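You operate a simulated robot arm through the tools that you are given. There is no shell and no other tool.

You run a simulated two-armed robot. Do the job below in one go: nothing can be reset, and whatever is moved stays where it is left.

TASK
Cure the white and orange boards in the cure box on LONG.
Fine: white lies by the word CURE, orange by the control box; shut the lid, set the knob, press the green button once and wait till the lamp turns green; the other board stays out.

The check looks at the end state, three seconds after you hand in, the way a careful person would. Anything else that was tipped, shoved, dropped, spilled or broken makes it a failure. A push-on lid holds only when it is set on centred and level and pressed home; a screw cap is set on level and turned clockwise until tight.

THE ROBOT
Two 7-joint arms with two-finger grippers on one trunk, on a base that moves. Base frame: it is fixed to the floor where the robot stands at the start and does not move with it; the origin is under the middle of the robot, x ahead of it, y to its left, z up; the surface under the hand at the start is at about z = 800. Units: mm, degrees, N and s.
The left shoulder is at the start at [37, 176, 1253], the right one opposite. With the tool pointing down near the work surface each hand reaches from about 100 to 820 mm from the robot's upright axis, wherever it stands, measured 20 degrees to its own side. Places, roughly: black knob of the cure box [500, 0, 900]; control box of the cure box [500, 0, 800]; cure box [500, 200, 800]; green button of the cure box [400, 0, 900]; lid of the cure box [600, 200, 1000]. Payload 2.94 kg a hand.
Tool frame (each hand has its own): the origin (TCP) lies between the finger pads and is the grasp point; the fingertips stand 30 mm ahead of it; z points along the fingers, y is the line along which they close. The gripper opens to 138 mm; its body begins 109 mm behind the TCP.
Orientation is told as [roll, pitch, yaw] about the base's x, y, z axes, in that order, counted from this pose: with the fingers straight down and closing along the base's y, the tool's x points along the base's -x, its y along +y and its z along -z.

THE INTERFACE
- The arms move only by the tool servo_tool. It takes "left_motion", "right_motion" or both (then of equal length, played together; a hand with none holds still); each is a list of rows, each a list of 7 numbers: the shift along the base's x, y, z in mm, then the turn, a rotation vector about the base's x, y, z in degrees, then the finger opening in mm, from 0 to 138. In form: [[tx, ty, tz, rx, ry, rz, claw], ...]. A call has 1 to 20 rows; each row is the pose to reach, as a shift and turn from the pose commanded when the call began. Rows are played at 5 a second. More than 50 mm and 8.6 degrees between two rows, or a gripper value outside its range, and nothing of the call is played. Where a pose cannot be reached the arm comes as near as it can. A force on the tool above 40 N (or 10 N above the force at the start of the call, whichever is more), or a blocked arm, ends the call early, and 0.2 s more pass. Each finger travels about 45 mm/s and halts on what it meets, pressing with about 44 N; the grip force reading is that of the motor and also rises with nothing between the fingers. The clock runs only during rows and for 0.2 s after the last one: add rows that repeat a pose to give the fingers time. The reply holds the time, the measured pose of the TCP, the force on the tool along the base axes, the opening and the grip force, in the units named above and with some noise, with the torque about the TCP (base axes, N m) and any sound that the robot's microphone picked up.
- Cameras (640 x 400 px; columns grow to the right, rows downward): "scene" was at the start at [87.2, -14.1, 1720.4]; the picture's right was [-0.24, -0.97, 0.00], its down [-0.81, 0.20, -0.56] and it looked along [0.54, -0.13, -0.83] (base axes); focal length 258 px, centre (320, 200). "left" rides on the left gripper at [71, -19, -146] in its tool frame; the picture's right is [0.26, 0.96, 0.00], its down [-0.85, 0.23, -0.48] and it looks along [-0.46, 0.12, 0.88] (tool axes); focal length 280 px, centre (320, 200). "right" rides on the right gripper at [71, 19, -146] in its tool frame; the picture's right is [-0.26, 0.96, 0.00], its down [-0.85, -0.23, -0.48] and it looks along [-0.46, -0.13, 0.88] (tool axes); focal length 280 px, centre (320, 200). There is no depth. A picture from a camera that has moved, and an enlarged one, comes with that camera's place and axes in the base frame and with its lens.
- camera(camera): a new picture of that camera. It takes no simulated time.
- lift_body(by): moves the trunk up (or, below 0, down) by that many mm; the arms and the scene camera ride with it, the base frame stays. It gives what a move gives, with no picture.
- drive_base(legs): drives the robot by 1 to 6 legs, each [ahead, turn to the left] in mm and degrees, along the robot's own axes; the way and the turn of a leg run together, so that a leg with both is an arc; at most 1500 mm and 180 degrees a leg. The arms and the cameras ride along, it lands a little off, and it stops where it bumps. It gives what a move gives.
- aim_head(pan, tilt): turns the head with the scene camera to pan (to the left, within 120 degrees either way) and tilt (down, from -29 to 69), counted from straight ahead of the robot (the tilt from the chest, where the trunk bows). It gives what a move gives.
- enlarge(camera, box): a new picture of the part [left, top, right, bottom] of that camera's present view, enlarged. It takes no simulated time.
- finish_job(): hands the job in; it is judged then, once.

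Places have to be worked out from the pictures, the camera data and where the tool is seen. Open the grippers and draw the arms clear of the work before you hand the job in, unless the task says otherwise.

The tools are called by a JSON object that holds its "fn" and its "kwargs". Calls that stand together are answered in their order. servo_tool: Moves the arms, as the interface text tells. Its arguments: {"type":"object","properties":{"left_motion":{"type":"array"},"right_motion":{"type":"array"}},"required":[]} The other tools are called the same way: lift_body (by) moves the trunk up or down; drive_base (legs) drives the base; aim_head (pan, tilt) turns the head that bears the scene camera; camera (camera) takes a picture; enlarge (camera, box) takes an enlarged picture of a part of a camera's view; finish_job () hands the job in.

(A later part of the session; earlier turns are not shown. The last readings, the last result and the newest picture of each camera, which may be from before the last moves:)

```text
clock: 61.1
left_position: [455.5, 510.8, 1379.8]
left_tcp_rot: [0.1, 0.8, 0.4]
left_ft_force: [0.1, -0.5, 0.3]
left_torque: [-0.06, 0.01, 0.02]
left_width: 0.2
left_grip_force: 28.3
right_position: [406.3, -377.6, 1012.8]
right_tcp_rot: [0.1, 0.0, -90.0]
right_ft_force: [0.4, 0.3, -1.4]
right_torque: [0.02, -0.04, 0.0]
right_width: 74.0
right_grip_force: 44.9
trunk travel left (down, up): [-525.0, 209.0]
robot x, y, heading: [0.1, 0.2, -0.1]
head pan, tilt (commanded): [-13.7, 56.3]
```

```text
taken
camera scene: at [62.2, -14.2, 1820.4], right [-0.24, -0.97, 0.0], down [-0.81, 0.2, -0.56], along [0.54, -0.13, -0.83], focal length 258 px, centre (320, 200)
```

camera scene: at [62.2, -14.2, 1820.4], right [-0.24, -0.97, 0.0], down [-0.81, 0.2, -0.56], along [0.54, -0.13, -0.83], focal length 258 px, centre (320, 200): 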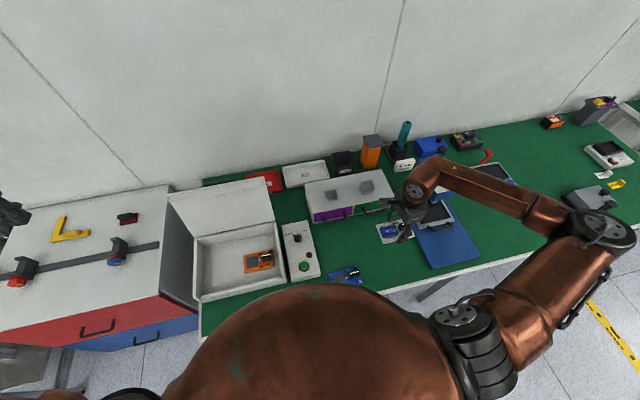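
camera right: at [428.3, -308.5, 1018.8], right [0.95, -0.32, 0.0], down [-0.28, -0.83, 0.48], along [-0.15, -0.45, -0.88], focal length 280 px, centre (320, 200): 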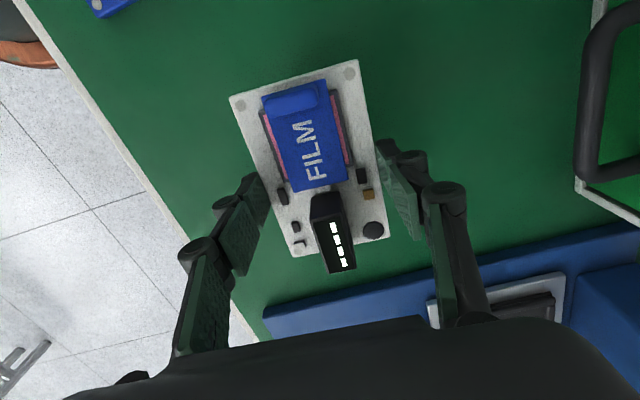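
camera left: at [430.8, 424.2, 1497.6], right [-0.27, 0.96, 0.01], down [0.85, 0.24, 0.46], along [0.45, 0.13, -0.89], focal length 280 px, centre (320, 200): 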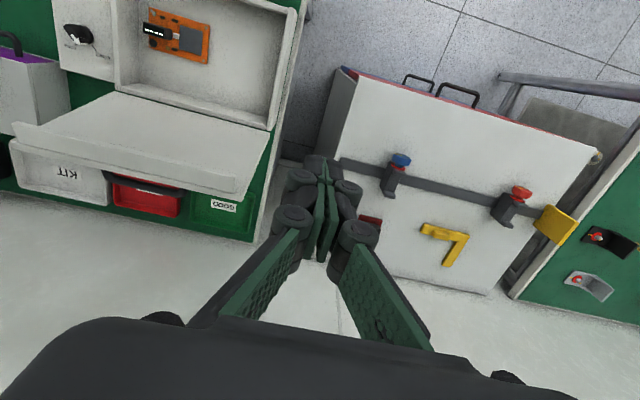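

I carry the white board high across to the left half of the box, x≈480, y≈280.

{"fn": "servo_tool", "kwargs": {"right_motion": [[5, 40, 0, 0, 0, 0, 62], [10, 80, 0, 0, 0, 0, 62], [15, 120, 0, 0, 0, 0, 62], [20, 160, 0, 0, 0, 0, 62], [25, 200, 0, 0, 0, 0, 62], [30, 240, 0, 0, 0, 0, 62], [35, 280, 0, 0, 0, 0, 62], [40, 320, 0, 0, 0, 0, 62], [45, 360, 0, 0, 0, 0, 62], [50, 400, 0, 0, 0, 0, 62], [55, 440, 0, 0, 0, 0, 62], [60, 480, 0, 0, 0, 0, 62], [65, 520, 0, 0, 0, 0, 62], [70, 560, 0, 0, 0, 0, 62], [74, 600, 0, 0, 0, 0, 62], [74, 635, 0, 0, 0, 0, 62], [74, 658, 0, 0, 0, 0, 62], [74, 658, 0, 0, 0, 0, 62]]}}

{"fn": "camera", "kwargs": {"camera": "right"}}

{"fn": "camera", "kwargs": {"camera": "scene"}}

{"fn": "camera", "kwargs": {"camera": "left"}}

```text
clock: 64.9
left_position: [456.7, 513.5, 1378.9]
left_tcp_rot: [0.0, 0.8, 0.4]
left_ft_force: [-0.1, -0.4, 0.0]
left_torque: [0.01, -0.01, -0.02]
left_width: 0.0
left_grip_force: 28.4
right_position: [479.8, 279.4, 1011.5]
right_tcp_rot: [0.1, 0.0, -90.0]
right_ft_force: [0.3, -0.2, -1.5]
right_torque: [0.01, 0.0, -0.01]
right_width: 74.2
right_grip_force: 44.9
trunk travel left (down, up): [-525.0, 209.0]
robot x, y, heading: [-1.6, -2.1, -0.0]
head pan, tilt (commanded): [-13.7, 56.3]
```

```text
taken
camera right: at [498.8, 350.9, 1158.4], right [0.97, -0.26, 0.0], down [-0.23, -0.85, 0.48], along [-0.12, -0.46, -0.88], focal length 280 px, centre (320, 200)
```

right: 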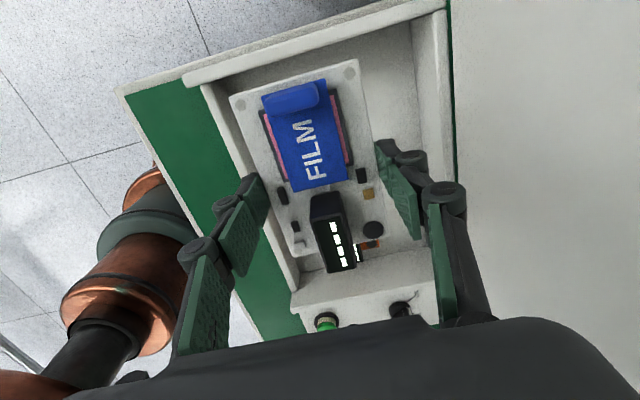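

```text
taken
camera scene: at [63.3, -13.4, 1820.2], right [-0.24, -0.97, 0.0], down [-0.81, 0.2, -0.56], along [0.54, -0.13, -0.83], focal length 258 px, centre (320, 200)
```

scene: 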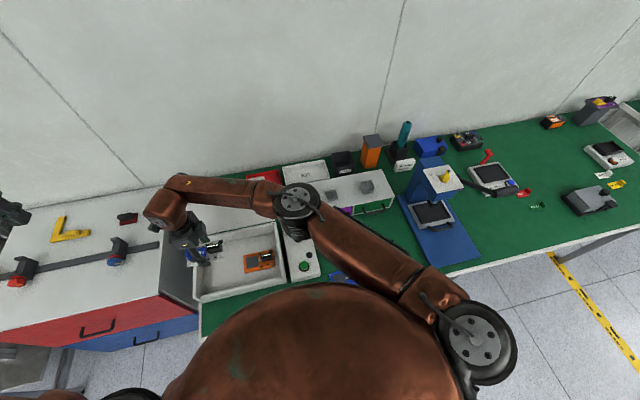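

```text
taken
camera left: at [388.3, 494.2, 1524.6], right [-0.27, 0.96, 0.01], down [0.85, 0.24, 0.46], along [0.45, 0.13, -0.89], focal length 280 px, centre (320, 200)
```

left: 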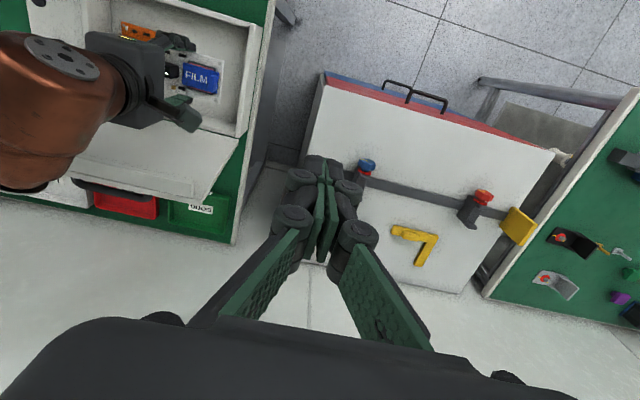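

White is over the left half. I lower to z≈920 and check the forearm's clearance from the lid before going into the box.

{"fn": "servo_tool", "kwargs": {"right_motion": [[0, 0, -25, 0, 0, 0, 62], [0, 0, -50, 0, 0, 0, 62], [0, 0, -75, 0, 0, 0, 62], [0, 0, -92, 0, 0, 0, 62], [0, 0, -92, 0, 0, 0, 62]]}}

{"fn": "camera", "kwargs": {"camera": "right"}}

{"fn": "enlarge", "kwargs": {"camera": "left", "box": [0, 0, 320, 200]}}

{"fn": "enlarge", "kwargs": {"camera": "scene", "box": [140, 150, 340, 310]}}

```text
clock: 66.1
left_position: [455.8, 514.0, 1378.2]
left_tcp_rot: [0.0, 0.9, 0.4]
left_ft_force: [1.1, -0.6, -0.4]
left_torque: [0.02, 0.01, -0.01]
left_width: 0.0
left_grip_force: 28.8
right_position: [478.0, 280.6, 919.6]
right_tcp_rot: [0.0, 0.1, -90.0]
right_ft_force: [-0.8, 0.5, -2.0]
right_torque: [0.03, 0.0, 0.0]
right_width: 73.9
right_grip_force: 43.9
trunk travel left (down, up): [-525.0, 209.0]
robot x, y, heading: [4.5, -1.7, 0.0]
head pan, tilt (commanded): [-13.7, 56.3]
```

```text
taken
camera right: at [497.8, 351.7, 1066.2], right [0.97, -0.26, 0.0], down [-0.23, -0.85, 0.48], along [-0.12, -0.46, -0.88], focal length 280 px, centre (320, 200)
```

right: 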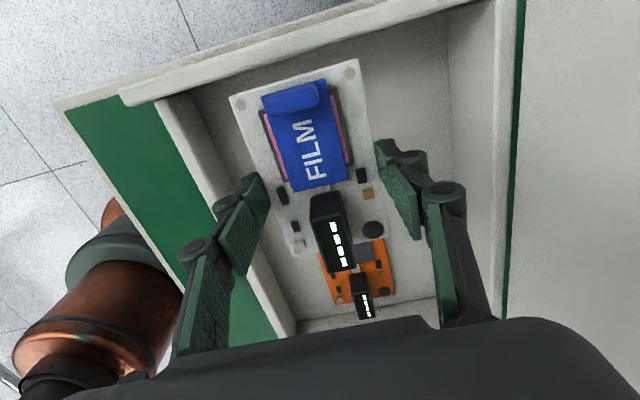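

```text
2.00 times, centred on (160, 100) of left
camera zoom: at [387.7, 494.8, 1524.6], right [-0.27, 0.96, 0.0], down [0.85, 0.24, 0.46], along [0.45, 0.13, -0.89], focal length 561 px, centre (640, 400)
```

zoom: 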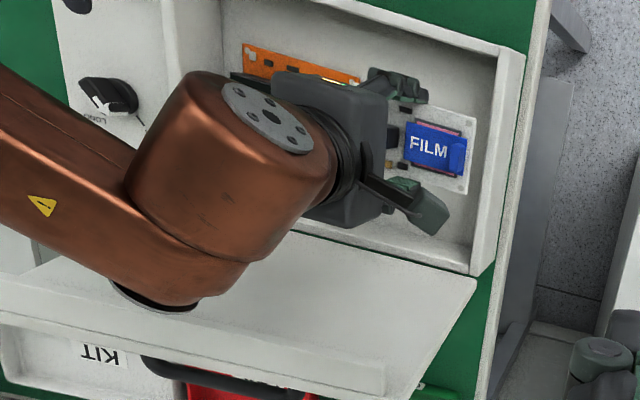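

```text
2.50 times, centred on (240, 230) of scene
camera zoom: at [62.6, -12.7, 1820.3], right [-0.24, -0.97, 0.0], down [-0.81, 0.2, -0.56], along [0.54, -0.13, -0.83], focal length 646 px, centre (520, 125)
```

zoom: 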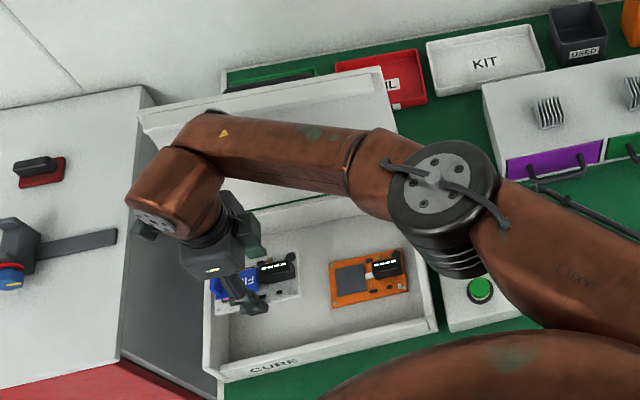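

The wrist's far cap is near x 591 while the lid lip is near x 618, so there is about 25 mm clearance. I go down to z≈862 and check again.

{"fn": "servo_tool", "kwargs": {"right_motion": [[0, 0, -15, 0, 0, 0, 62], [0, 0, -30, 0, 0, 0, 62], [0, 0, -45, 0, 0, 0, 62], [0, 0, -57, 0, 0, 0, 62], [0, 0, -57, 0, 0, 0, 62]]}}

{"fn": "camera", "kwargs": {"camera": "right"}}

{"fn": "enlarge", "kwargs": {"camera": "left", "box": [0, 0, 320, 200]}}

```text
clock: 67.3
left_position: [455.6, 514.1, 1378.8]
left_tcp_rot: [0.1, 0.8, 0.4]
left_ft_force: [0.2, 0.0, 1.1]
left_torque: [0.02, -0.01, -0.01]
left_width: 0.0
left_grip_force: 28.2
right_position: [476.8, 277.0, 864.1]
right_tcp_rot: [0.1, 0.0, -90.0]
right_ft_force: [0.1, -0.3, -1.0]
right_torque: [-0.01, 0.01, -0.01]
right_width: 74.1
right_grip_force: 44.1
right hand out of reach, approached as far as the arm can: row 4, 5
trunk travel left (down, up): [-525.0, 209.0]
robot x, y, heading: [-2.2, -1.6, -0.2]
head pan, tilt (commanded): [-13.7, 56.3]
```

```text
taken
camera right: at [495.0, 348.5, 1011.1], right [0.97, -0.26, 0.0], down [-0.23, -0.85, 0.47], along [-0.12, -0.46, -0.88], focal length 280 px, centre (320, 200)
```

right: 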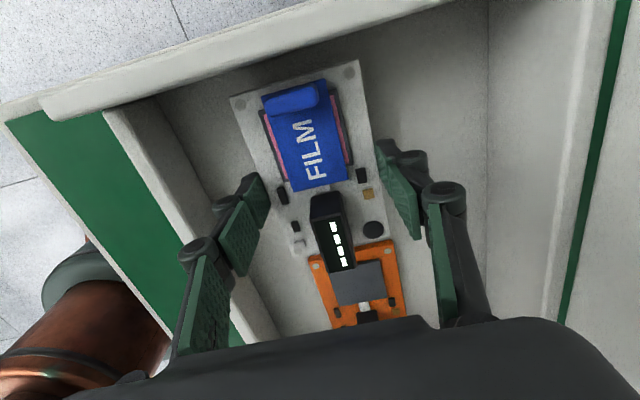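

```text
2.00 times, centred on (160, 100) of left
camera zoom: at [387.6, 495.1, 1524.5], right [-0.27, 0.96, 0.0], down [0.85, 0.24, 0.46], along [0.45, 0.13, -0.89], focal length 561 px, centre (640, 400)
```

zoom: 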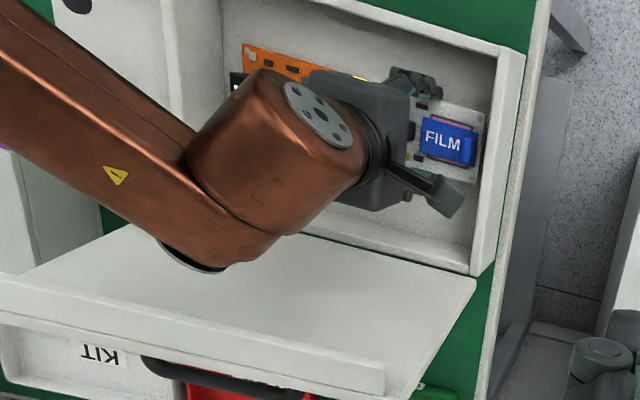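

The arm reaches its limit at z≈864 with the trunk this high. I raise the hand 100 mm, lower the trunk 100 mm (back to its starting height), and then continue down.

{"fn": "servo_tool", "kwargs": {"right_motion": [[1, 1, 25, 0, 0, 0, 62], [2, 2, 50, 0, 0, 0, 62], [2, 3, 75, 0, 0, 0, 62], [2, 3, 100, 0, 0, 0, 62], [2, 3, 100, 0, 0, 0, 62]]}}

{"fn": "lift_body", "kwargs": {"by": -100}}

{"fn": "camera", "kwargs": {"camera": "scene"}}

{"fn": "camera", "kwargs": {"camera": "right"}}

{"fn": "enlarge", "kwargs": {"camera": "left", "box": [0, 0, 320, 200]}}

```text
clock: 68.5
left_position: [456.7, 512.8, 1378.0]
left_tcp_rot: [0.1, 0.8, 0.4]
left_ft_force: [0.2, 0.3, 0.1]
left_torque: [0.02, 0.02, 0.0]
left_width: 0.0
left_grip_force: 28.0
right_position: [479.3, 280.9, 964.4]
right_tcp_rot: [-0.1, 0.0, -89.9]
right_ft_force: [0.0, 0.2, -1.3]
right_torque: [0.0, 0.02, -0.01]
right_width: 74.0
right_grip_force: 43.9
trunk travel left (down, up): [-525.0, 209.0]
robot x, y, heading: [2.2, 3.0, 0.4]
head pan, tilt (commanded): [-13.7, 56.3]
```

```text
clock: 69.8
left_position: [456.0, 511.6, 1279.4]
left_tcp_rot: [0.1, 0.7, 0.4]
left_ft_force: [0.0, -0.3, 1.1]
left_torque: [0.03, 0.01, 0.01]
left_width: 0.2
left_grip_force: 28.1
right_position: [479.9, 281.3, 864.0]
right_tcp_rot: [0.0, 0.0, -90.0]
right_ft_force: [-0.9, -0.2, -1.7]
right_torque: [0.0, -0.03, 0.0]
right_width: 74.0
right_grip_force: 44.3
trunk travel left (down, up): [-425.0, 309.0]
robot x, y, heading: [-2.9, 1.7, 0.3]
head pan, tilt (commanded): [-13.7, 56.3]
```

```text
taken
camera scene: at [86.4, -12.8, 1720.6], right [-0.24, -0.97, 0.0], down [-0.81, 0.2, -0.56], along [0.54, -0.13, -0.83], focal length 258 px, centre (320, 200)
```

scene: 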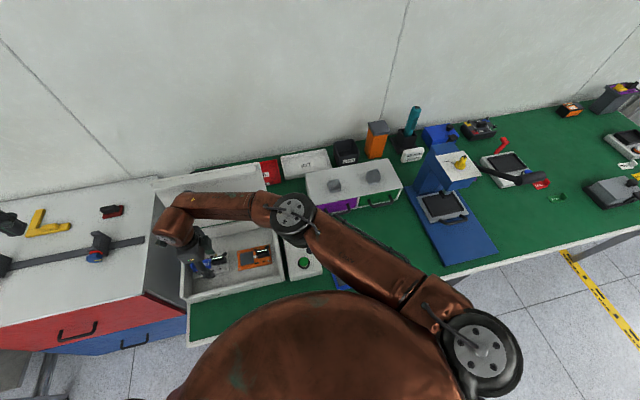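

```text
taken
camera right: at [498.3, 351.9, 1011.5], right [0.97, -0.26, 0.0], down [-0.23, -0.85, 0.48], along [-0.12, -0.46, -0.88], focal length 280 px, centre (320, 200)
```

right: 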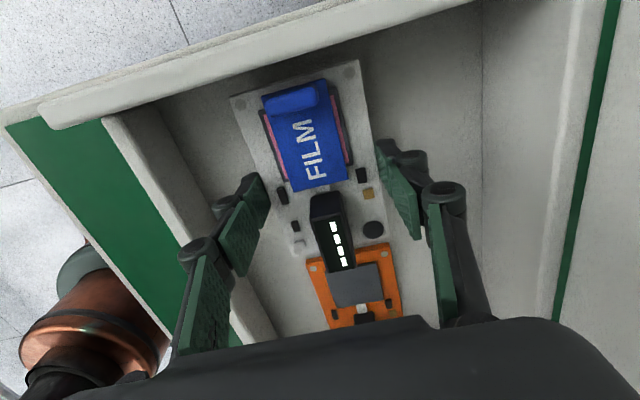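

```text
2.00 times, centred on (160, 100) of left
camera zoom: at [387.2, 494.7, 1425.1], right [-0.27, 0.96, 0.0], down [0.85, 0.24, 0.46], along [0.45, 0.13, -0.89], focal length 561 px, centre (640, 400)
```

zoom: 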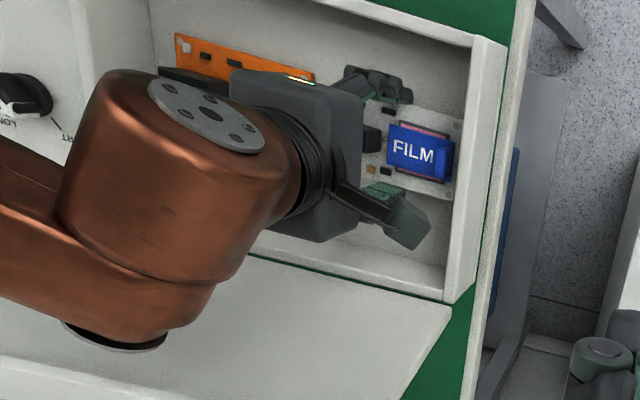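

I check the gap between the wrist cap and the lid lip more closely before the last 20 mm.

{"fn": "enlarge", "kwargs": {"camera": "scene", "box": [130, 160, 290, 300]}}

{"fn": "camera", "kwargs": {"camera": "left"}}

```text
2.86 times, centred on (210, 230) of scene
camera zoom: at [86.4, -12.8, 1720.6], right [-0.24, -0.97, 0.0], down [-0.81, 0.2, -0.56], along [0.54, -0.13, -0.83], focal length 738 px, centre (634, 114)
```

zoom: 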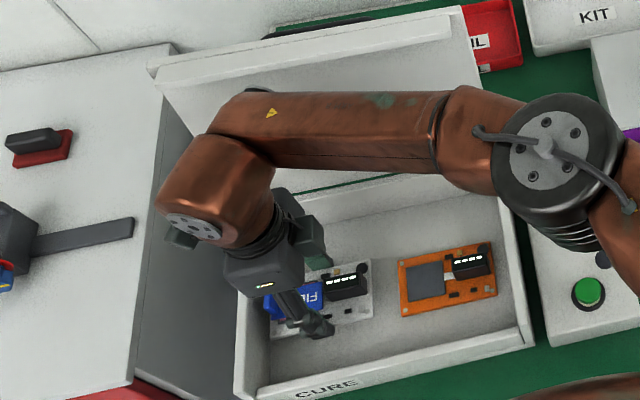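

```text
taken
camera left: at [387.2, 494.7, 1425.1], right [-0.27, 0.96, 0.0], down [0.85, 0.24, 0.46], along [0.45, 0.13, -0.89], focal length 280 px, centre (320, 200)
```

left: 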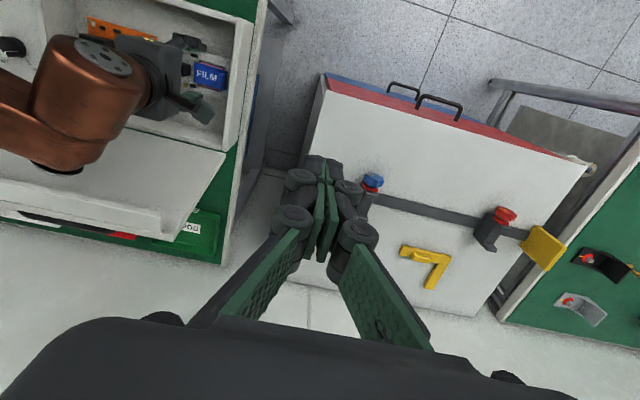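

There is a visible gap of about 25 mm between the wrist cap and the lid lip. I creep the white board down to the floor.

{"fn": "servo_tool", "kwargs": {"right_motion": [[0, 0, -5, 0, 0, 0, 62], [0, 0, -10, 0, 0, 0, 62], [0, 0, -14, 0, 0, 0, 62], [0, 0, -16, 0, 0, 0, 62], [0, 0, -18, 0, 0, 0, 62]]}}

{"fn": "camera", "kwargs": {"camera": "right"}}

```text
clock: 71.0
left_position: [456.2, 513.5, 1277.5]
left_tcp_rot: [0.1, 0.9, 0.4]
left_ft_force: [-0.4, -0.1, 0.2]
left_torque: [0.04, 0.03, 0.02]
left_width: 0.2
left_grip_force: 28.7
right_position: [479.5, 282.8, 846.2]
right_tcp_rot: [0.0, 0.0, -90.0]
right_ft_force: [0.3, -0.6, -1.3]
right_torque: [-0.01, 0.01, 0.01]
right_width: 74.0
right_grip_force: 43.8
trunk travel left (down, up): [-425.0, 309.0]
robot x, y, heading: [-2.2, 3.4, 0.0]
head pan, tilt (commanded): [-13.7, 56.3]
```

```text
taken
camera right: at [498.5, 352.6, 993.1], right [0.97, -0.26, 0.0], down [-0.23, -0.85, 0.48], along [-0.12, -0.46, -0.88], focal length 280 px, centre (320, 200)
```

right: 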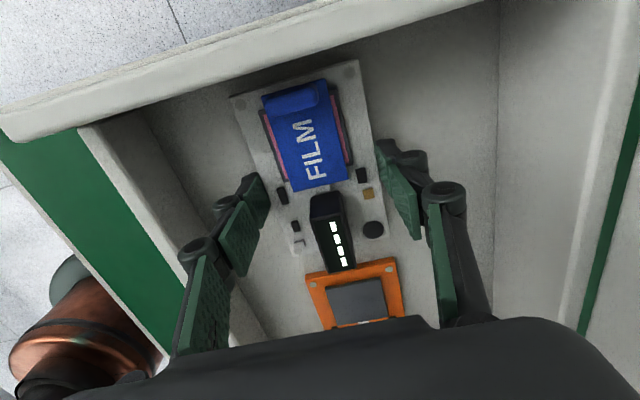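

{"fn": "servo_tool", "kwargs": {"right_motion": [[0, 0, -1.5, 0, 0, 0, 62], [0, 0, -3, 0, 0, 0, 62], [0, 0, -4, 0, 0, 0, 62], [0, 0, -5, 0, 0, 0, 62]]}}

```text
clock: 72.0
left_position: [455.4, 513.3, 1279.2]
left_tcp_rot: [0.0, 0.7, 0.4]
left_ft_force: [-0.8, -0.3, 0.5]
left_torque: [0.01, 0.03, 0.02]
left_width: 0.1
left_grip_force: 28.2
right_position: [479.9, 280.0, 842.5]
right_tcp_rot: [0.1, 0.0, -90.0]
right_ft_force: [-0.5, -0.4, 4.8]
right_torque: [-0.4, -0.17, 0.03]
right_width: 74.1
right_grip_force: 44.1
trunk travel left (down, up): [-425.0, 309.0]
robot x, y, heading: [-3.1, 3.2, 0.1]
head pan, tilt (commanded): [-13.7, 56.3]
```

The board touches the floor (about 6 N). I open the fingers to release it.

{"fn": "servo_tool", "kwargs": {"right_motion": [[0, 0, 0, 0, 0, 0, 77], [0, 0, 0, 0, 0, 0, 81], [0, 0, 0, 0, 0, 0, 86], [0, 0, 0, 0, 0, 0, 86]]}}

{"fn": "camera", "kwargs": {"camera": "right"}}

```text
clock: 73.0
left_position: [456.0, 513.0, 1279.4]
left_tcp_rot: [0.1, 0.7, 0.4]
left_ft_force: [0.1, -0.1, 0.7]
left_torque: [-0.03, -0.01, 0.01]
left_width: 0.0
left_grip_force: 27.9
right_position: [479.1, 280.5, 841.5]
right_tcp_rot: [0.0, 0.1, -90.0]
right_ft_force: [0.6, 0.1, 0.1]
right_torque: [0.0, 0.01, -0.05]
right_width: 86.2
right_grip_force: 0.0
trunk travel left (down, up): [-425.0, 309.0]
robot x, y, heading: [0.5, 1.4, -0.1]
head pan, tilt (commanded): [-13.7, 56.3]
```

```text
taken
camera right: at [498.1, 352.1, 987.8], right [0.97, -0.26, 0.0], down [-0.23, -0.85, 0.48], along [-0.12, -0.46, -0.88], focal length 280 px, centre (320, 200)
```

right: 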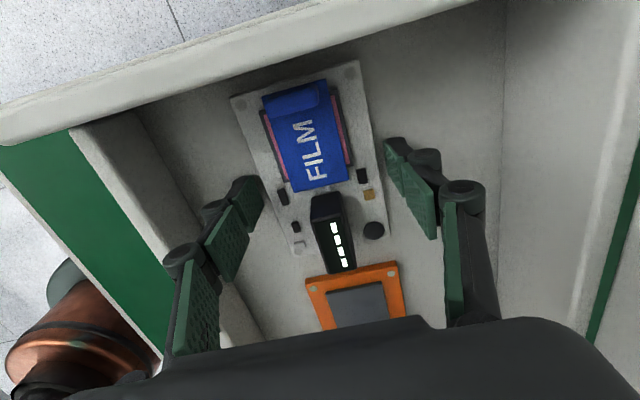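

The white board lies free in the left half. I raise the right hand straight out and bring it toward the control box to view the knob.

{"fn": "servo_tool", "kwargs": {"right_motion": [[0, 0, 8, 0, 0, 0, 86], [0, 0, 30, 0, 0, 0, 86], [0, 0, 65, 0, 0, 0, 88], [0, 0, 105, 0, 0, 0, 92], [0, 0, 150, 0, 0, 0, 96], [0, 0, 195, 0, 0, 0, 100], [0, -30, 230, 0, 0, 0, 100], [0, -75, 240, 0, 0, 0, 100], [0, -120, 240, 0, 0, 0, 90], [0, -165, 240, 0, 0, 0, 80], [0, -210, 240, 0, 0, 0, 80], [0, -250, 240, 0, 0, 0, 80], [0, -270, 240, 0, 0, 0, 80], [0, -270, 240, 0, 0, 0, 80]]}}

{"fn": "camera", "kwargs": {"camera": "right"}}

{"fn": "camera", "kwargs": {"camera": "left"}}

{"fn": "enlarge", "kwargs": {"camera": "scene", "box": [130, 160, 340, 320]}}

```text
clock: 76.0
left_position: [455.3, 513.0, 1278.6]
left_tcp_rot: [0.1, 0.8, 0.4]
left_ft_force: [0.7, 0.6, -0.2]
left_torque: [0.01, -0.03, -0.01]
left_width: 0.2
left_grip_force: 28.8
right_position: [477.9, 9.6, 1079.6]
right_tcp_rot: [0.1, 0.0, -90.0]
right_ft_force: [0.1, -0.4, 0.4]
right_torque: [0.0, -0.01, -0.01]
right_width: 80.0
right_grip_force: 0.1
trunk travel left (down, up): [-425.0, 309.0]
robot x, y, heading: [-2.9, 0.3, 0.3]
head pan, tilt (commanded): [-13.7, 56.3]
```

```text
taken
camera right: at [497.0, 80.5, 1226.4], right [0.97, -0.26, 0.0], down [-0.23, -0.85, 0.48], along [-0.12, -0.46, -0.88], focal length 280 px, centre (320, 200)
```

right: 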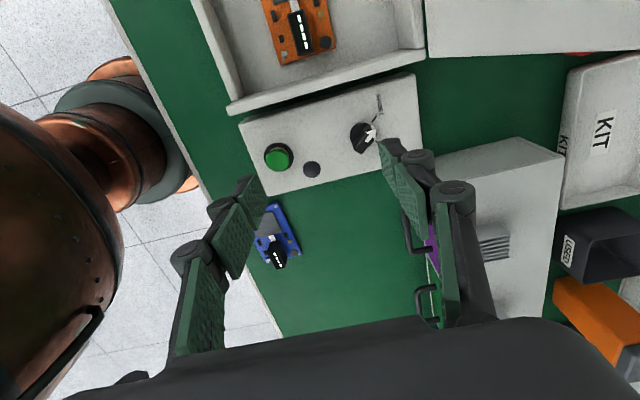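

```text
taken
camera left: at [387.7, 494.7, 1424.5], right [-0.27, 0.96, 0.0], down [0.85, 0.24, 0.46], along [0.45, 0.13, -0.89], focal length 280 px, centre (320, 200)
```

left: 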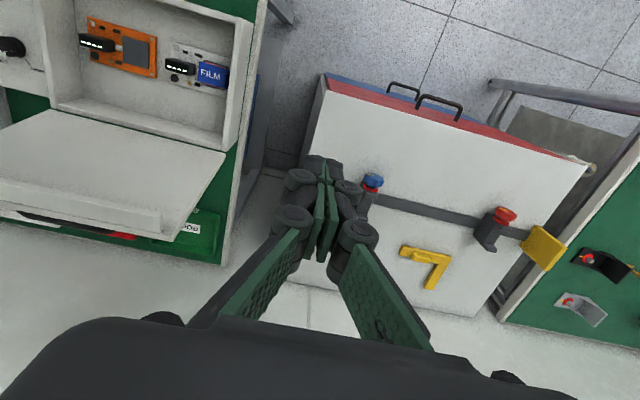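

```text
2.50 times, centred on (235, 240) of scene
camera zoom: at [86.8, -12.7, 1720.4], right [-0.24, -0.97, 0.0], down [-0.81, 0.2, -0.56], along [0.54, -0.13, -0.83], focal length 646 px, centre (532, 100)
```

zoom: 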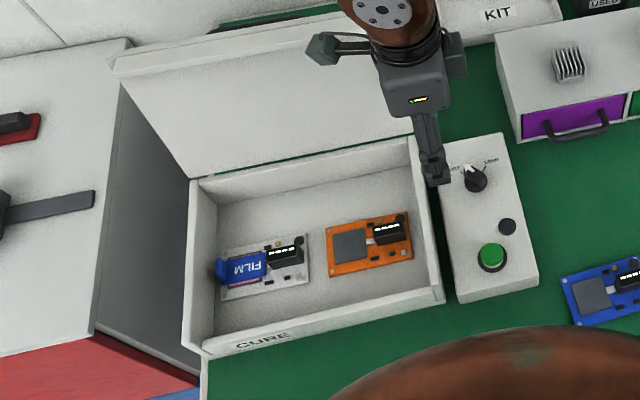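

Both boards lie in place: white by CURE, orange by the control box. Now I look closely at the knob's pointer and labels.

{"fn": "enlarge", "kwargs": {"camera": "right", "box": [320, 80, 420, 170]}}

{"fn": "enlarge", "kwargs": {"camera": "scene", "box": [295, 190, 345, 240]}}

{"fn": "enlarge", "kwargs": {"camera": "scene", "box": [280, 190, 360, 270]}}

```text
4.44 times, centred on (370, 125) of right
camera zoom: at [497.0, 80.5, 1226.4], right [0.97, -0.26, 0.0], down [-0.23, -0.85, 0.48], along [-0.12, -0.46, -0.88], focal length 1246 px, centre (98, 533)
```

zoom: 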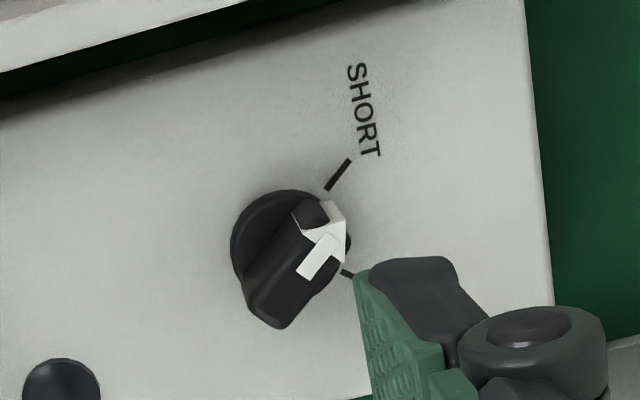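

```text
8.00 times, centred on (320, 215) of scene
camera zoom: at [86.8, -12.7, 1720.4], right [-0.24, -0.97, 0.0], down [-0.81, 0.2, -0.56], along [0.54, -0.13, -0.83], focal length 2067 px, centre (320, 80)
```

zoom: 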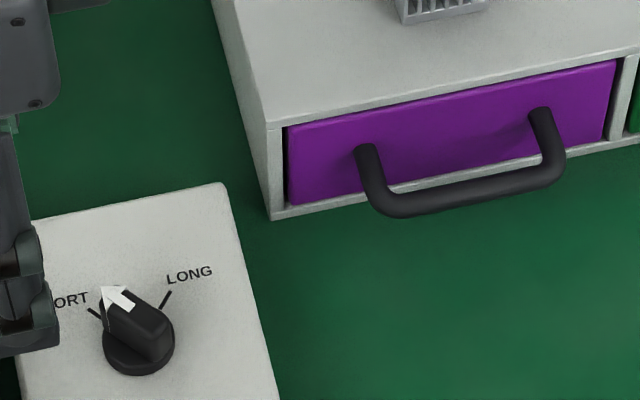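

```text
5.00 times, centred on (320, 230) of scene
camera zoom: at [86.8, -12.7, 1720.4], right [-0.24, -0.97, 0.0], down [-0.81, 0.2, -0.56], along [0.54, -0.13, -0.83], focal length 1292 px, centre (320, 50)
```

zoom: 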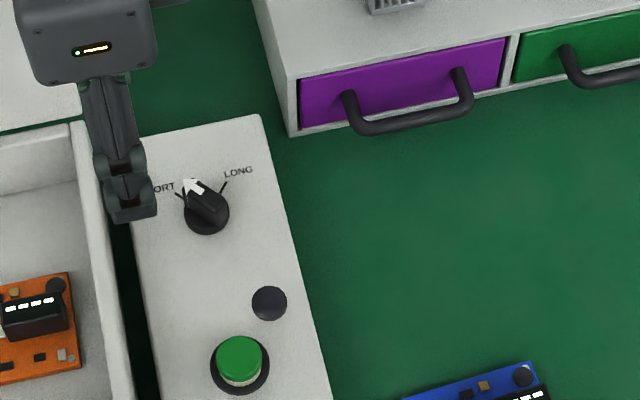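

The pointer is at SHORT, about +41° from straight ahead around a knob centre near [526,-35]; LONG is mirrored at about −41°. I turn the right hand to yaw +41 above the knob so the fingers can straddle the raised bar.

{"fn": "servo_tool", "kwargs": {"right_motion": [[3, -3, 0, 0, 0, 8, 80], [6, -6, 0, 0, 0, 16, 80], [9, -9, 0, 0, 0, 24, 80], [12, -12, 0, 0, 0, 32, 80], [15, -15, 0, 0, 0, 40, 80], [18, -18, 0, 0, 0, 48, 70], [21, -21, 0, 0, 0, 56, 70], [24, -24, 0, 0, 0, 64, 60], [27, -27, 0, 0, 0, 72, 60], [30, -30, 0, 0, 0, 80, 60], [33, -33, 0, 0, 0, 88, 60], [36, -36, 0, 0, 0, 96, 60], [39, -39, 0, 0, 0, 104, 60], [42, -41, 0, 0, 0, 112, 60], [45, -43, 0, 0, 0, 120, 60], [48, -44, 0, 0, 0, 128, 60], [48, -44, 0, 0, 0, 131, 60], [48, -44, 0, 0, 0, 131, 60]]}}

{"fn": "camera", "kwargs": {"camera": "right"}}

{"fn": "camera", "kwargs": {"camera": "scene"}}

```text
clock: 79.8
left_position: [455.6, 513.2, 1279.9]
left_tcp_rot: [0.1, 0.8, 0.4]
left_ft_force: [0.4, 1.1, 0.5]
left_torque: [0.0, -0.04, -0.01]
left_width: 0.0
left_grip_force: 28.1
right_position: [528.6, -32.8, 1082.5]
right_tcp_rot: [0.1, 0.2, 41.0]
right_ft_force: [0.2, 0.0, 0.6]
right_torque: [0.04, 0.01, -0.01]
right_width: 59.6
right_grip_force: 0.0
trunk travel left (down, up): [-425.0, 309.0]
robot x, y, heading: [-3.0, 1.3, 0.2]
head pan, tilt (commanded): [-13.7, 56.3]
```

```text
taken
camera right: at [461.8, -65.4, 1228.5], right [-0.44, 0.9, 0.0], down [0.79, 0.38, 0.47], along [0.43, 0.21, -0.88], focal length 280 px, centre (320, 200)
```

right: 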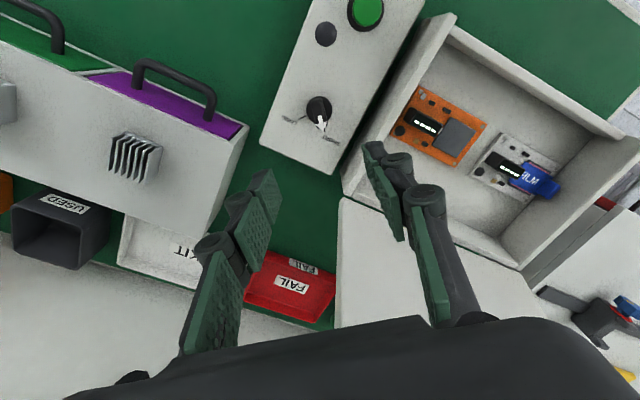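

```text
taken
camera scene: at [86.6, -13.5, 1720.4], right [-0.24, -0.97, 0.0], down [-0.81, 0.2, -0.56], along [0.54, -0.13, -0.83], focal length 258 px, centre (320, 200)
```

scene: 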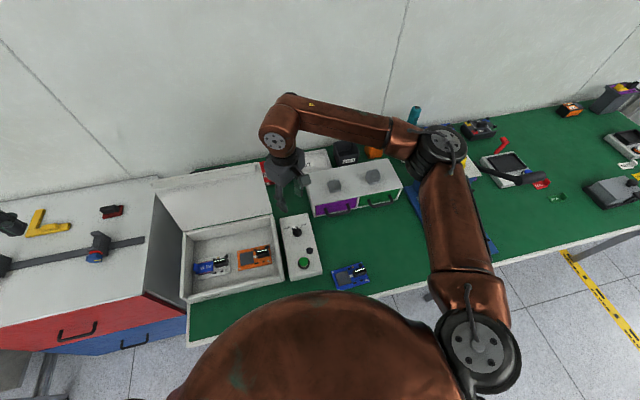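

Yaw 41 is reachable. I enlarge the knob in this view to get its centre and the bar's direction.

{"fn": "enlarge", "kwargs": {"camera": "right", "box": [270, 75, 360, 165]}}

```text
4.44 times, centred on (315, 120) of right
camera zoom: at [461.8, -65.4, 1228.5], right [-0.44, 0.9, 0.0], down [0.79, 0.38, 0.47], along [0.43, 0.21, -0.88], focal length 1246 px, centre (342, 556)
```

zoom: 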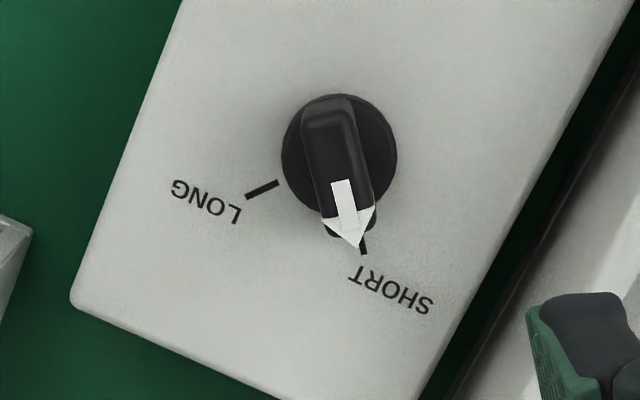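

The knob centre is [525.7,-35], bar top z≈872, pointer at 40.4° (SHORT); LONG lies at −40°, so it needs −80°. I descend over the bar with the fingers open 50 mm to z≈900.

{"fn": "servo_tool", "kwargs": {"right_motion": [[-1, -1, -30, 0, 0, 0, 55], [-2, -2, -65, 0, 0, 0, 50], [-2.5, -2, -100, 0, 0, 0, 50], [-2.5, -2, -130, 0, 0, 0, 50], [-2.5, -2, -155, 0, 0, 0, 50], [-2.5, -2, -170, 0, 0, 0, 50], [-2.5, -2, -182, 0, 0, 0, 50], [-2.5, -2, -182, 0, 0, 0, 50]]}}

{"fn": "camera", "kwargs": {"camera": "right"}}

{"fn": "enlarge", "kwargs": {"camera": "scene", "box": [250, 170, 370, 270]}}

{"fn": "camera", "kwargs": {"camera": "left"}}

```text
clock: 81.6
left_position: [456.1, 511.7, 1278.1]
left_tcp_rot: [0.1, 0.8, 0.4]
left_ft_force: [-0.7, 0.4, -0.9]
left_torque: [0.01, -0.02, 0.02]
left_width: 0.0
left_grip_force: 29.1
right_position: [523.7, -35.7, 897.5]
right_tcp_rot: [0.1, 0.0, 41.0]
right_ft_force: [0.4, 0.7, -0.1]
right_torque: [-0.01, 0.01, 0.0]
right_width: 49.7
right_grip_force: 0.1
trunk travel left (down, up): [-425.0, 309.0]
robot x, y, heading: [-0.2, 1.7, -0.0]
head pan, tilt (commanded): [-13.7, 56.3]
```

```text
taken
camera right: at [458.3, -66.8, 1045.1], right [-0.44, 0.9, 0.0], down [0.79, 0.38, 0.47], along [0.43, 0.21, -0.88], focal length 280 px, centre (320, 200)
```

right: 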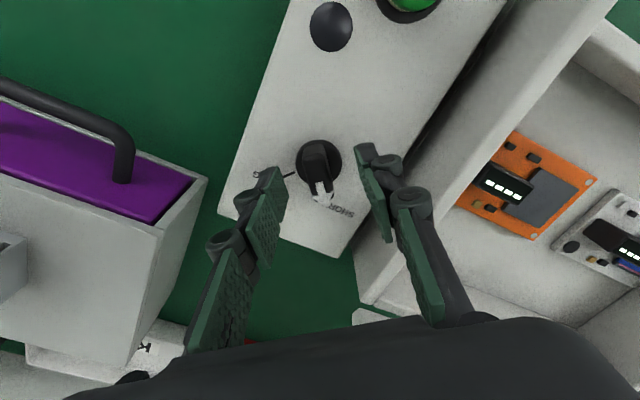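

```text
4.00 times, centred on (310, 220) of scene
camera zoom: at [86.5, -13.5, 1720.4], right [-0.24, -0.97, 0.0], down [-0.81, 0.2, -0.56], along [0.54, -0.13, -0.83], focal length 1034 px, centre (360, 120)
```

zoom: 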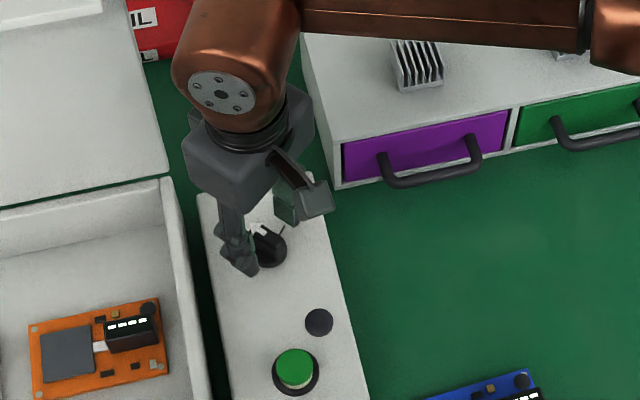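

```text
taken
camera left: at [387.4, 494.1, 1424.8], right [-0.27, 0.96, 0.01], down [0.85, 0.24, 0.46], along [0.45, 0.13, -0.89], focal length 280 px, centre (320, 200)
```

left: 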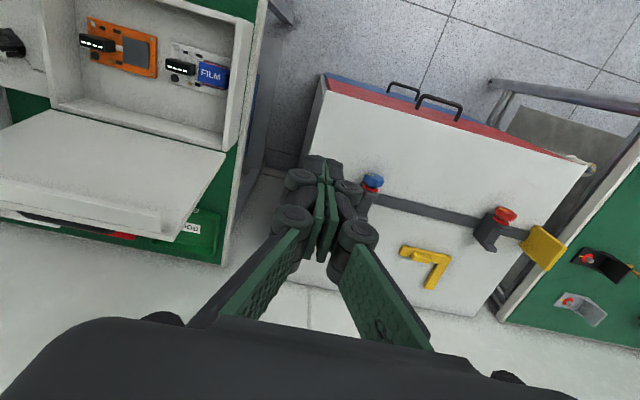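

The fingers straddle the knob with the bar between them. I go down 4 mm and close gently on the bar.

{"fn": "servo_tool", "kwargs": {"right_motion": [[1.5, 0.5, -2, 0, 0, 0, 45], [1.5, 0.5, -4, 0, 0, 0, 38], [1.5, 0.5, -4, 0, 0, 0, 30], [1.5, 0.5, -4, 0, 0, 0, 24], [1.5, 0.5, -4, 0, 0, 0, 18], [1.5, 0.5, -4, 0, 0, 0, 14], [1.5, 0.5, -4, 0, 0, 0, 14]]}}

{"fn": "enlarge", "kwargs": {"camera": "right", "box": [240, 100, 400, 240]}}

```text
clock: 83.2
left_position: [455.4, 512.6, 1278.0]
left_tcp_rot: [0.1, 0.8, 0.4]
left_ft_force: [0.7, 0.3, 0.2]
left_torque: [-0.01, 0.02, -0.02]
left_width: 0.0
left_grip_force: 28.6
right_position: [526.4, -34.5, 894.2]
right_tcp_rot: [0.0, 0.1, 41.0]
right_ft_force: [1.8, -0.5, 0.1]
right_torque: [-0.06, -0.04, -0.06]
right_width: 15.4
right_grip_force: 4.0
trunk travel left (down, up): [-425.0, 309.0]
robot x, y, heading: [-1.9, 1.9, 0.3]
head pan, tilt (commanded): [-13.7, 56.3]
```

```text
2.86 times, centred on (320, 170) of right
camera zoom: at [460.3, -66.5, 1041.5], right [-0.44, 0.9, 0.0], down [0.79, 0.38, 0.47], along [0.43, 0.21, -0.88], focal length 801 px, centre (320, 286)
```

zoom: 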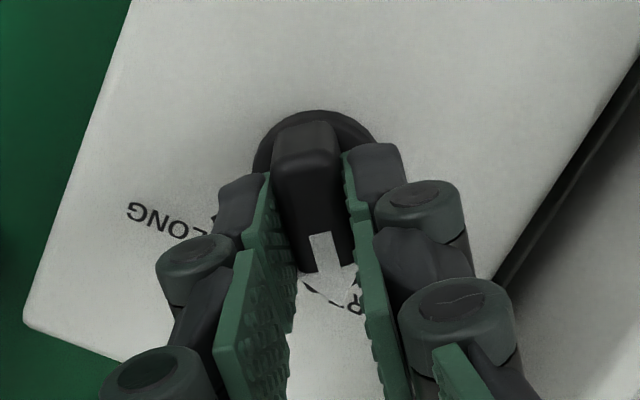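

The pads hold the bar at 15.4 mm. I tighten slightly and turn the hand −80° (clockwise) in small steps.

{"fn": "servo_tool", "kwargs": {"right_motion": [[0, 0, 0, 0, 0, 0, 8], [0, 0, 0, 0, 0, -2, 6], [0, 0, 0, 0, 0, -7, 6], [0, 0, 0, 0, 0, -12, 6], [0, 0, 0, 0, 0, -17, 6], [0, 0, 0, 0, 0, -22, 6], [0, 0, 0, 0, 0, -27, 6], [0, 0, 0, 0, 0, -32, 6], [0, 0, 0, 0, 0, -37, 6], [0, 0, 0, 0, 0, -42, 6], [0, 0, 0, 0, 0, -47, 6], [0, 0, 0, 0, 0, -52, 6], [0, 0, 0, 0, 0, -57, 6], [0, 0, 0, 0, 0, -62, 6], [0, 0, 0, 0, 0, -67, 6], [0, 0, 0, 0, 0, -72, 6], [0, 0, 0, 0, 0, -76, 6], [0, 0, 0, 0, 0, -80, 6], [0, 0, 0, 0, 0, -80, 6]]}}

{"fn": "camera", "kwargs": {"camera": "right"}}

{"fn": "enlarge", "kwargs": {"camera": "scene", "box": [260, 200, 360, 280]}}

```text
clock: 87.2
left_position: [456.5, 511.9, 1280.5]
left_tcp_rot: [0.1, 0.9, 0.3]
left_ft_force: [0.2, 0.4, -0.5]
left_torque: [0.0, -0.02, -0.01]
left_width: 0.0
left_grip_force: 28.0
right_position: [525.6, -36.6, 894.9]
right_tcp_rot: [-0.1, 0.1, -39.0]
right_ft_force: [-5.6, -6.4, -19.6]
right_torque: [0.12, 0.52, 0.01]
right_width: 14.9
right_grip_force: 40.4
trunk travel left (down, up): [-425.0, 309.0]
robot x, y, heading: [-0.9, -3.0, 0.0]
head pan, tilt (commanded): [-13.7, 56.3]
```

```text
taken
camera right: at [483.6, 23.8, 1041.5], right [0.81, 0.58, 0.0], down [0.51, -0.71, 0.48], along [0.28, -0.39, -0.88], focal length 280 px, centre (320, 200)
```

right: 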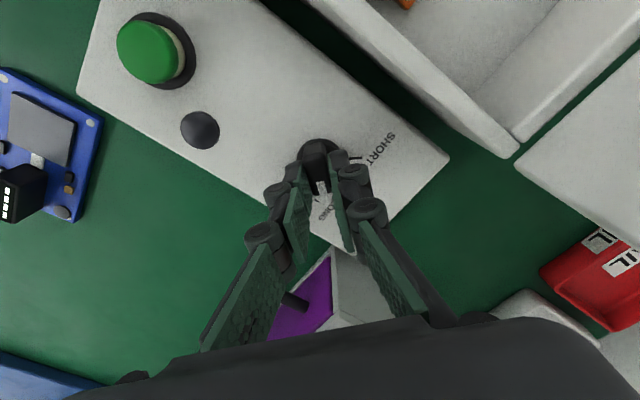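

```text
5.00 times, centred on (310, 240) of scene
camera zoom: at [87.7, -14.7, 1720.2], right [-0.24, -0.97, 0.0], down [-0.81, 0.2, -0.55], along [0.54, -0.13, -0.83], focal length 1292 px, centre (370, 0)
```

zoom: 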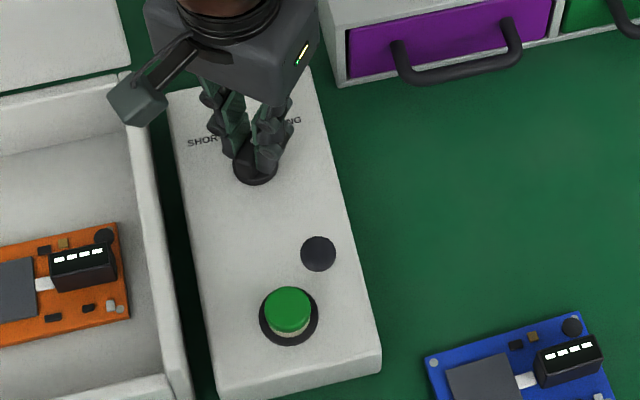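

The hand turned the full 80° with the knob. I open the fingers, rise, and check the pointer.

{"fn": "servo_tool", "kwargs": {"right_motion": [[0, 0, 0, 0, 0, 0, 16], [0, 0, 0, 0, 0, 0, 26], [0, 0, 0, 0, 0, 0, 40], [0, 0, 0, 0, 0, 0, 50], [0, 0, 15, 0, 0, 0, 50], [0, 0, 40, 0, 0, 0, 50], [0, 0, 80, 0, 0, 0, 50], [-20, 0, 110, 0, 0, 0, 50], [-40, 0, 130, 0, 0, 0, 50], [-40, 0, 130, 0, 0, 0, 50]]}}

{"fn": "camera", "kwargs": {"camera": "right"}}

{"fn": "enlarge", "kwargs": {"camera": "scene", "box": [260, 200, 360, 280]}}

```text
clock: 89.4
left_position: [456.7, 513.2, 1278.6]
left_tcp_rot: [0.2, 0.8, 0.4]
left_ft_force: [-0.5, -0.3, -1.0]
left_torque: [-0.03, 0.01, 0.04]
left_width: 0.0
left_grip_force: 28.2
right_position: [487.2, -36.5, 1024.1]
right_tcp_rot: [0.0, 0.0, -39.0]
right_ft_force: [0.8, 0.0, 0.0]
right_torque: [-0.01, 0.02, 0.02]
right_width: 50.1
right_grip_force: 0.0
trunk travel left (down, up): [-425.0, 309.0]
robot x, y, heading: [-3.1, 2.6, 0.2]
head pan, tilt (commanded): [-13.7, 56.3]
```

```text
taken
camera right: at [443.7, 24.1, 1171.3], right [0.81, 0.59, 0.0], down [0.52, -0.71, 0.48], along [0.28, -0.39, -0.88], focal length 280 px, centre (320, 200)
```

right: 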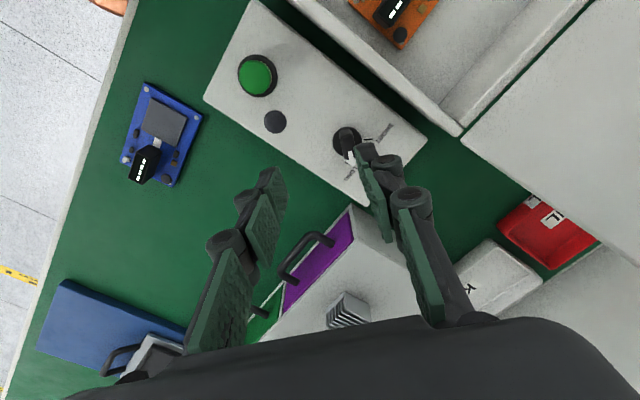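

```text
5.00 times, centred on (310, 240) of scene
camera zoom: at [87.1, -13.6, 1720.3], right [-0.24, -0.97, 0.0], down [-0.81, 0.2, -0.56], along [0.54, -0.13, -0.83], focal length 1292 px, centre (370, 0)
```

zoom: 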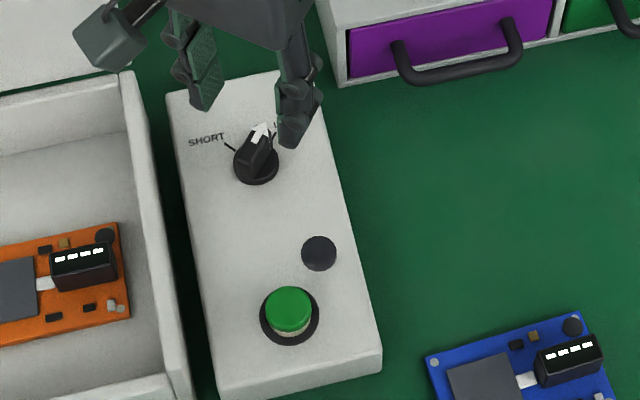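

I enlarge the hand view to verify the pointer against the LONG mark.

{"fn": "enlarge", "kwargs": {"camera": "right", "box": [300, 100, 420, 220]}}

{"fn": "enlarge", "kwargs": {"camera": "scene", "box": [285, 215, 335, 250]}}

```text
3.33 times, centred on (360, 160) of right
camera zoom: at [443.7, 24.1, 1171.3], right [0.81, 0.59, 0.0], down [0.52, -0.71, 0.48], along [0.28, -0.39, -0.88], focal length 935 px, centre (187, 333)
```

zoom: 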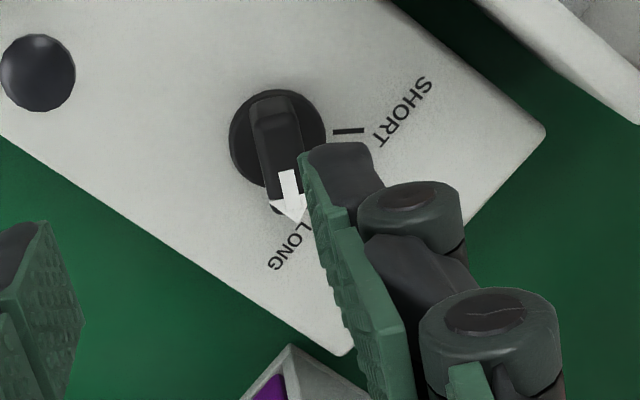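

```text
11.43 times, centred on (310, 232) of scene
camera zoom: at [87.1, -13.6, 1720.3], right [-0.24, -0.97, 0.0], down [-0.81, 0.2, -0.56], along [0.54, -0.13, -0.83], focal length 2954 px, centre (434, -171)
```

zoom: 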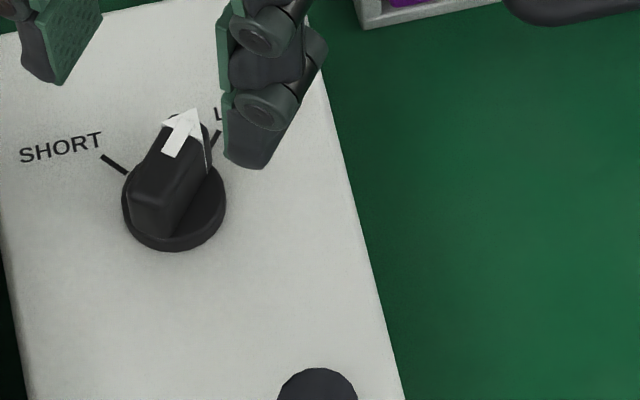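

The hand view says about −42°, but a finger covers part of the mark; I move the hand aside to get an unobstructed look.

{"fn": "servo_tool", "kwargs": {"right_motion": [[-20, -15, 10, 0, 0, 0, 50], [-40, -30, 20, 0, 0, 0, 50], [-60, -45, 30, 0, 0, 0, 50], [-60, -70, 30, 0, 0, 0, 50], [-60, -70, 30, 0, 0, 0, 50]]}}

{"fn": "enlarge", "kwargs": {"camera": "scene", "box": [285, 210, 335, 245]}}

{"fn": "camera", "kwargs": {"camera": "right"}}

```text
clock: 90.6
left_position: [456.2, 514.0, 1278.0]
left_tcp_rot: [0.0, 0.8, 0.4]
left_ft_force: [-0.7, 0.0, -0.1]
left_torque: [-0.02, 0.01, -0.02]
left_width: 0.0
left_grip_force: 28.3
right_position: [425.4, -104.6, 1055.6]
right_tcp_rot: [0.0, 0.0, -39.0]
right_ft_force: [0.5, -0.2, -0.3]
right_torque: [-0.02, -0.01, -0.01]
right_width: 50.1
right_grip_force: 0.1
trunk travel left (down, up): [-425.0, 309.0]
robot x, y, heading: [0.6, -2.2, 0.2]
head pan, tilt (commanded): [-13.7, 56.3]
```

```text
11.43 times, centred on (310, 228) of scene
camera zoom: at [86.7, -12.1, 1720.4], right [-0.24, -0.97, 0.0], down [-0.81, 0.2, -0.56], along [0.54, -0.13, -0.83], focal length 2954 px, centre (434, -114)
```

zoom: 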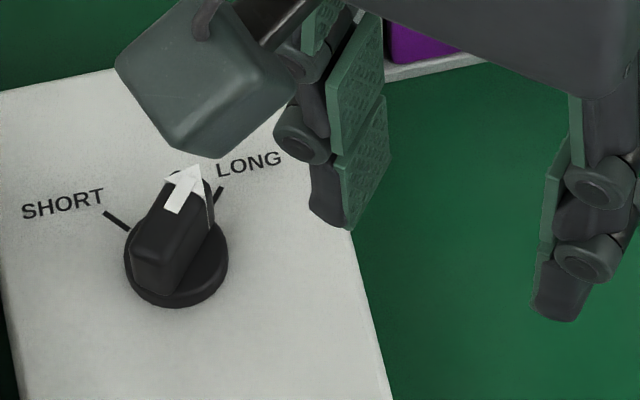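

```text
taken
camera right: at [382.3, -44.5, 1202.2], right [0.81, 0.59, 0.0], down [0.52, -0.71, 0.48], along [0.28, -0.39, -0.88], focal length 280 px, centre (320, 200)
```

right: 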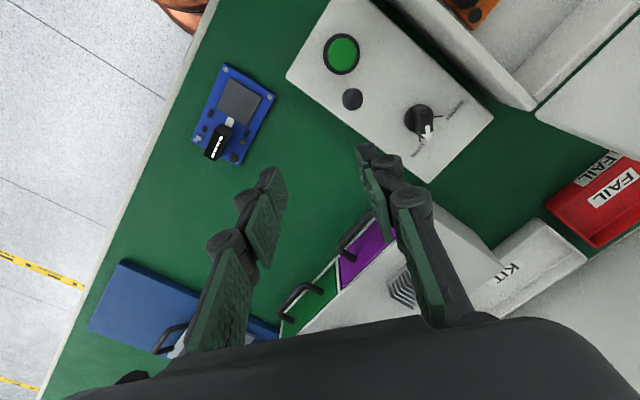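

{"fn": "enlarge", "kwargs": {"camera": "right", "box": [380, 80, 480, 170]}}

```text
4.44 times, centred on (430, 125) of right
camera zoom: at [382.3, -44.5, 1202.2], right [0.81, 0.59, 0.0], down [0.52, -0.71, 0.48], along [0.28, -0.39, -0.88], focal length 1246 px, centre (-169, 533)
```

zoom: 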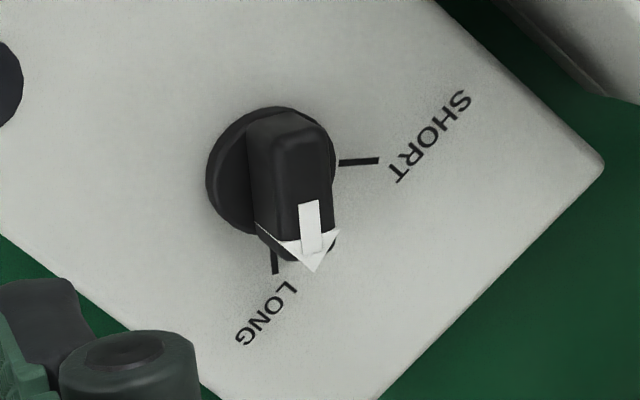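

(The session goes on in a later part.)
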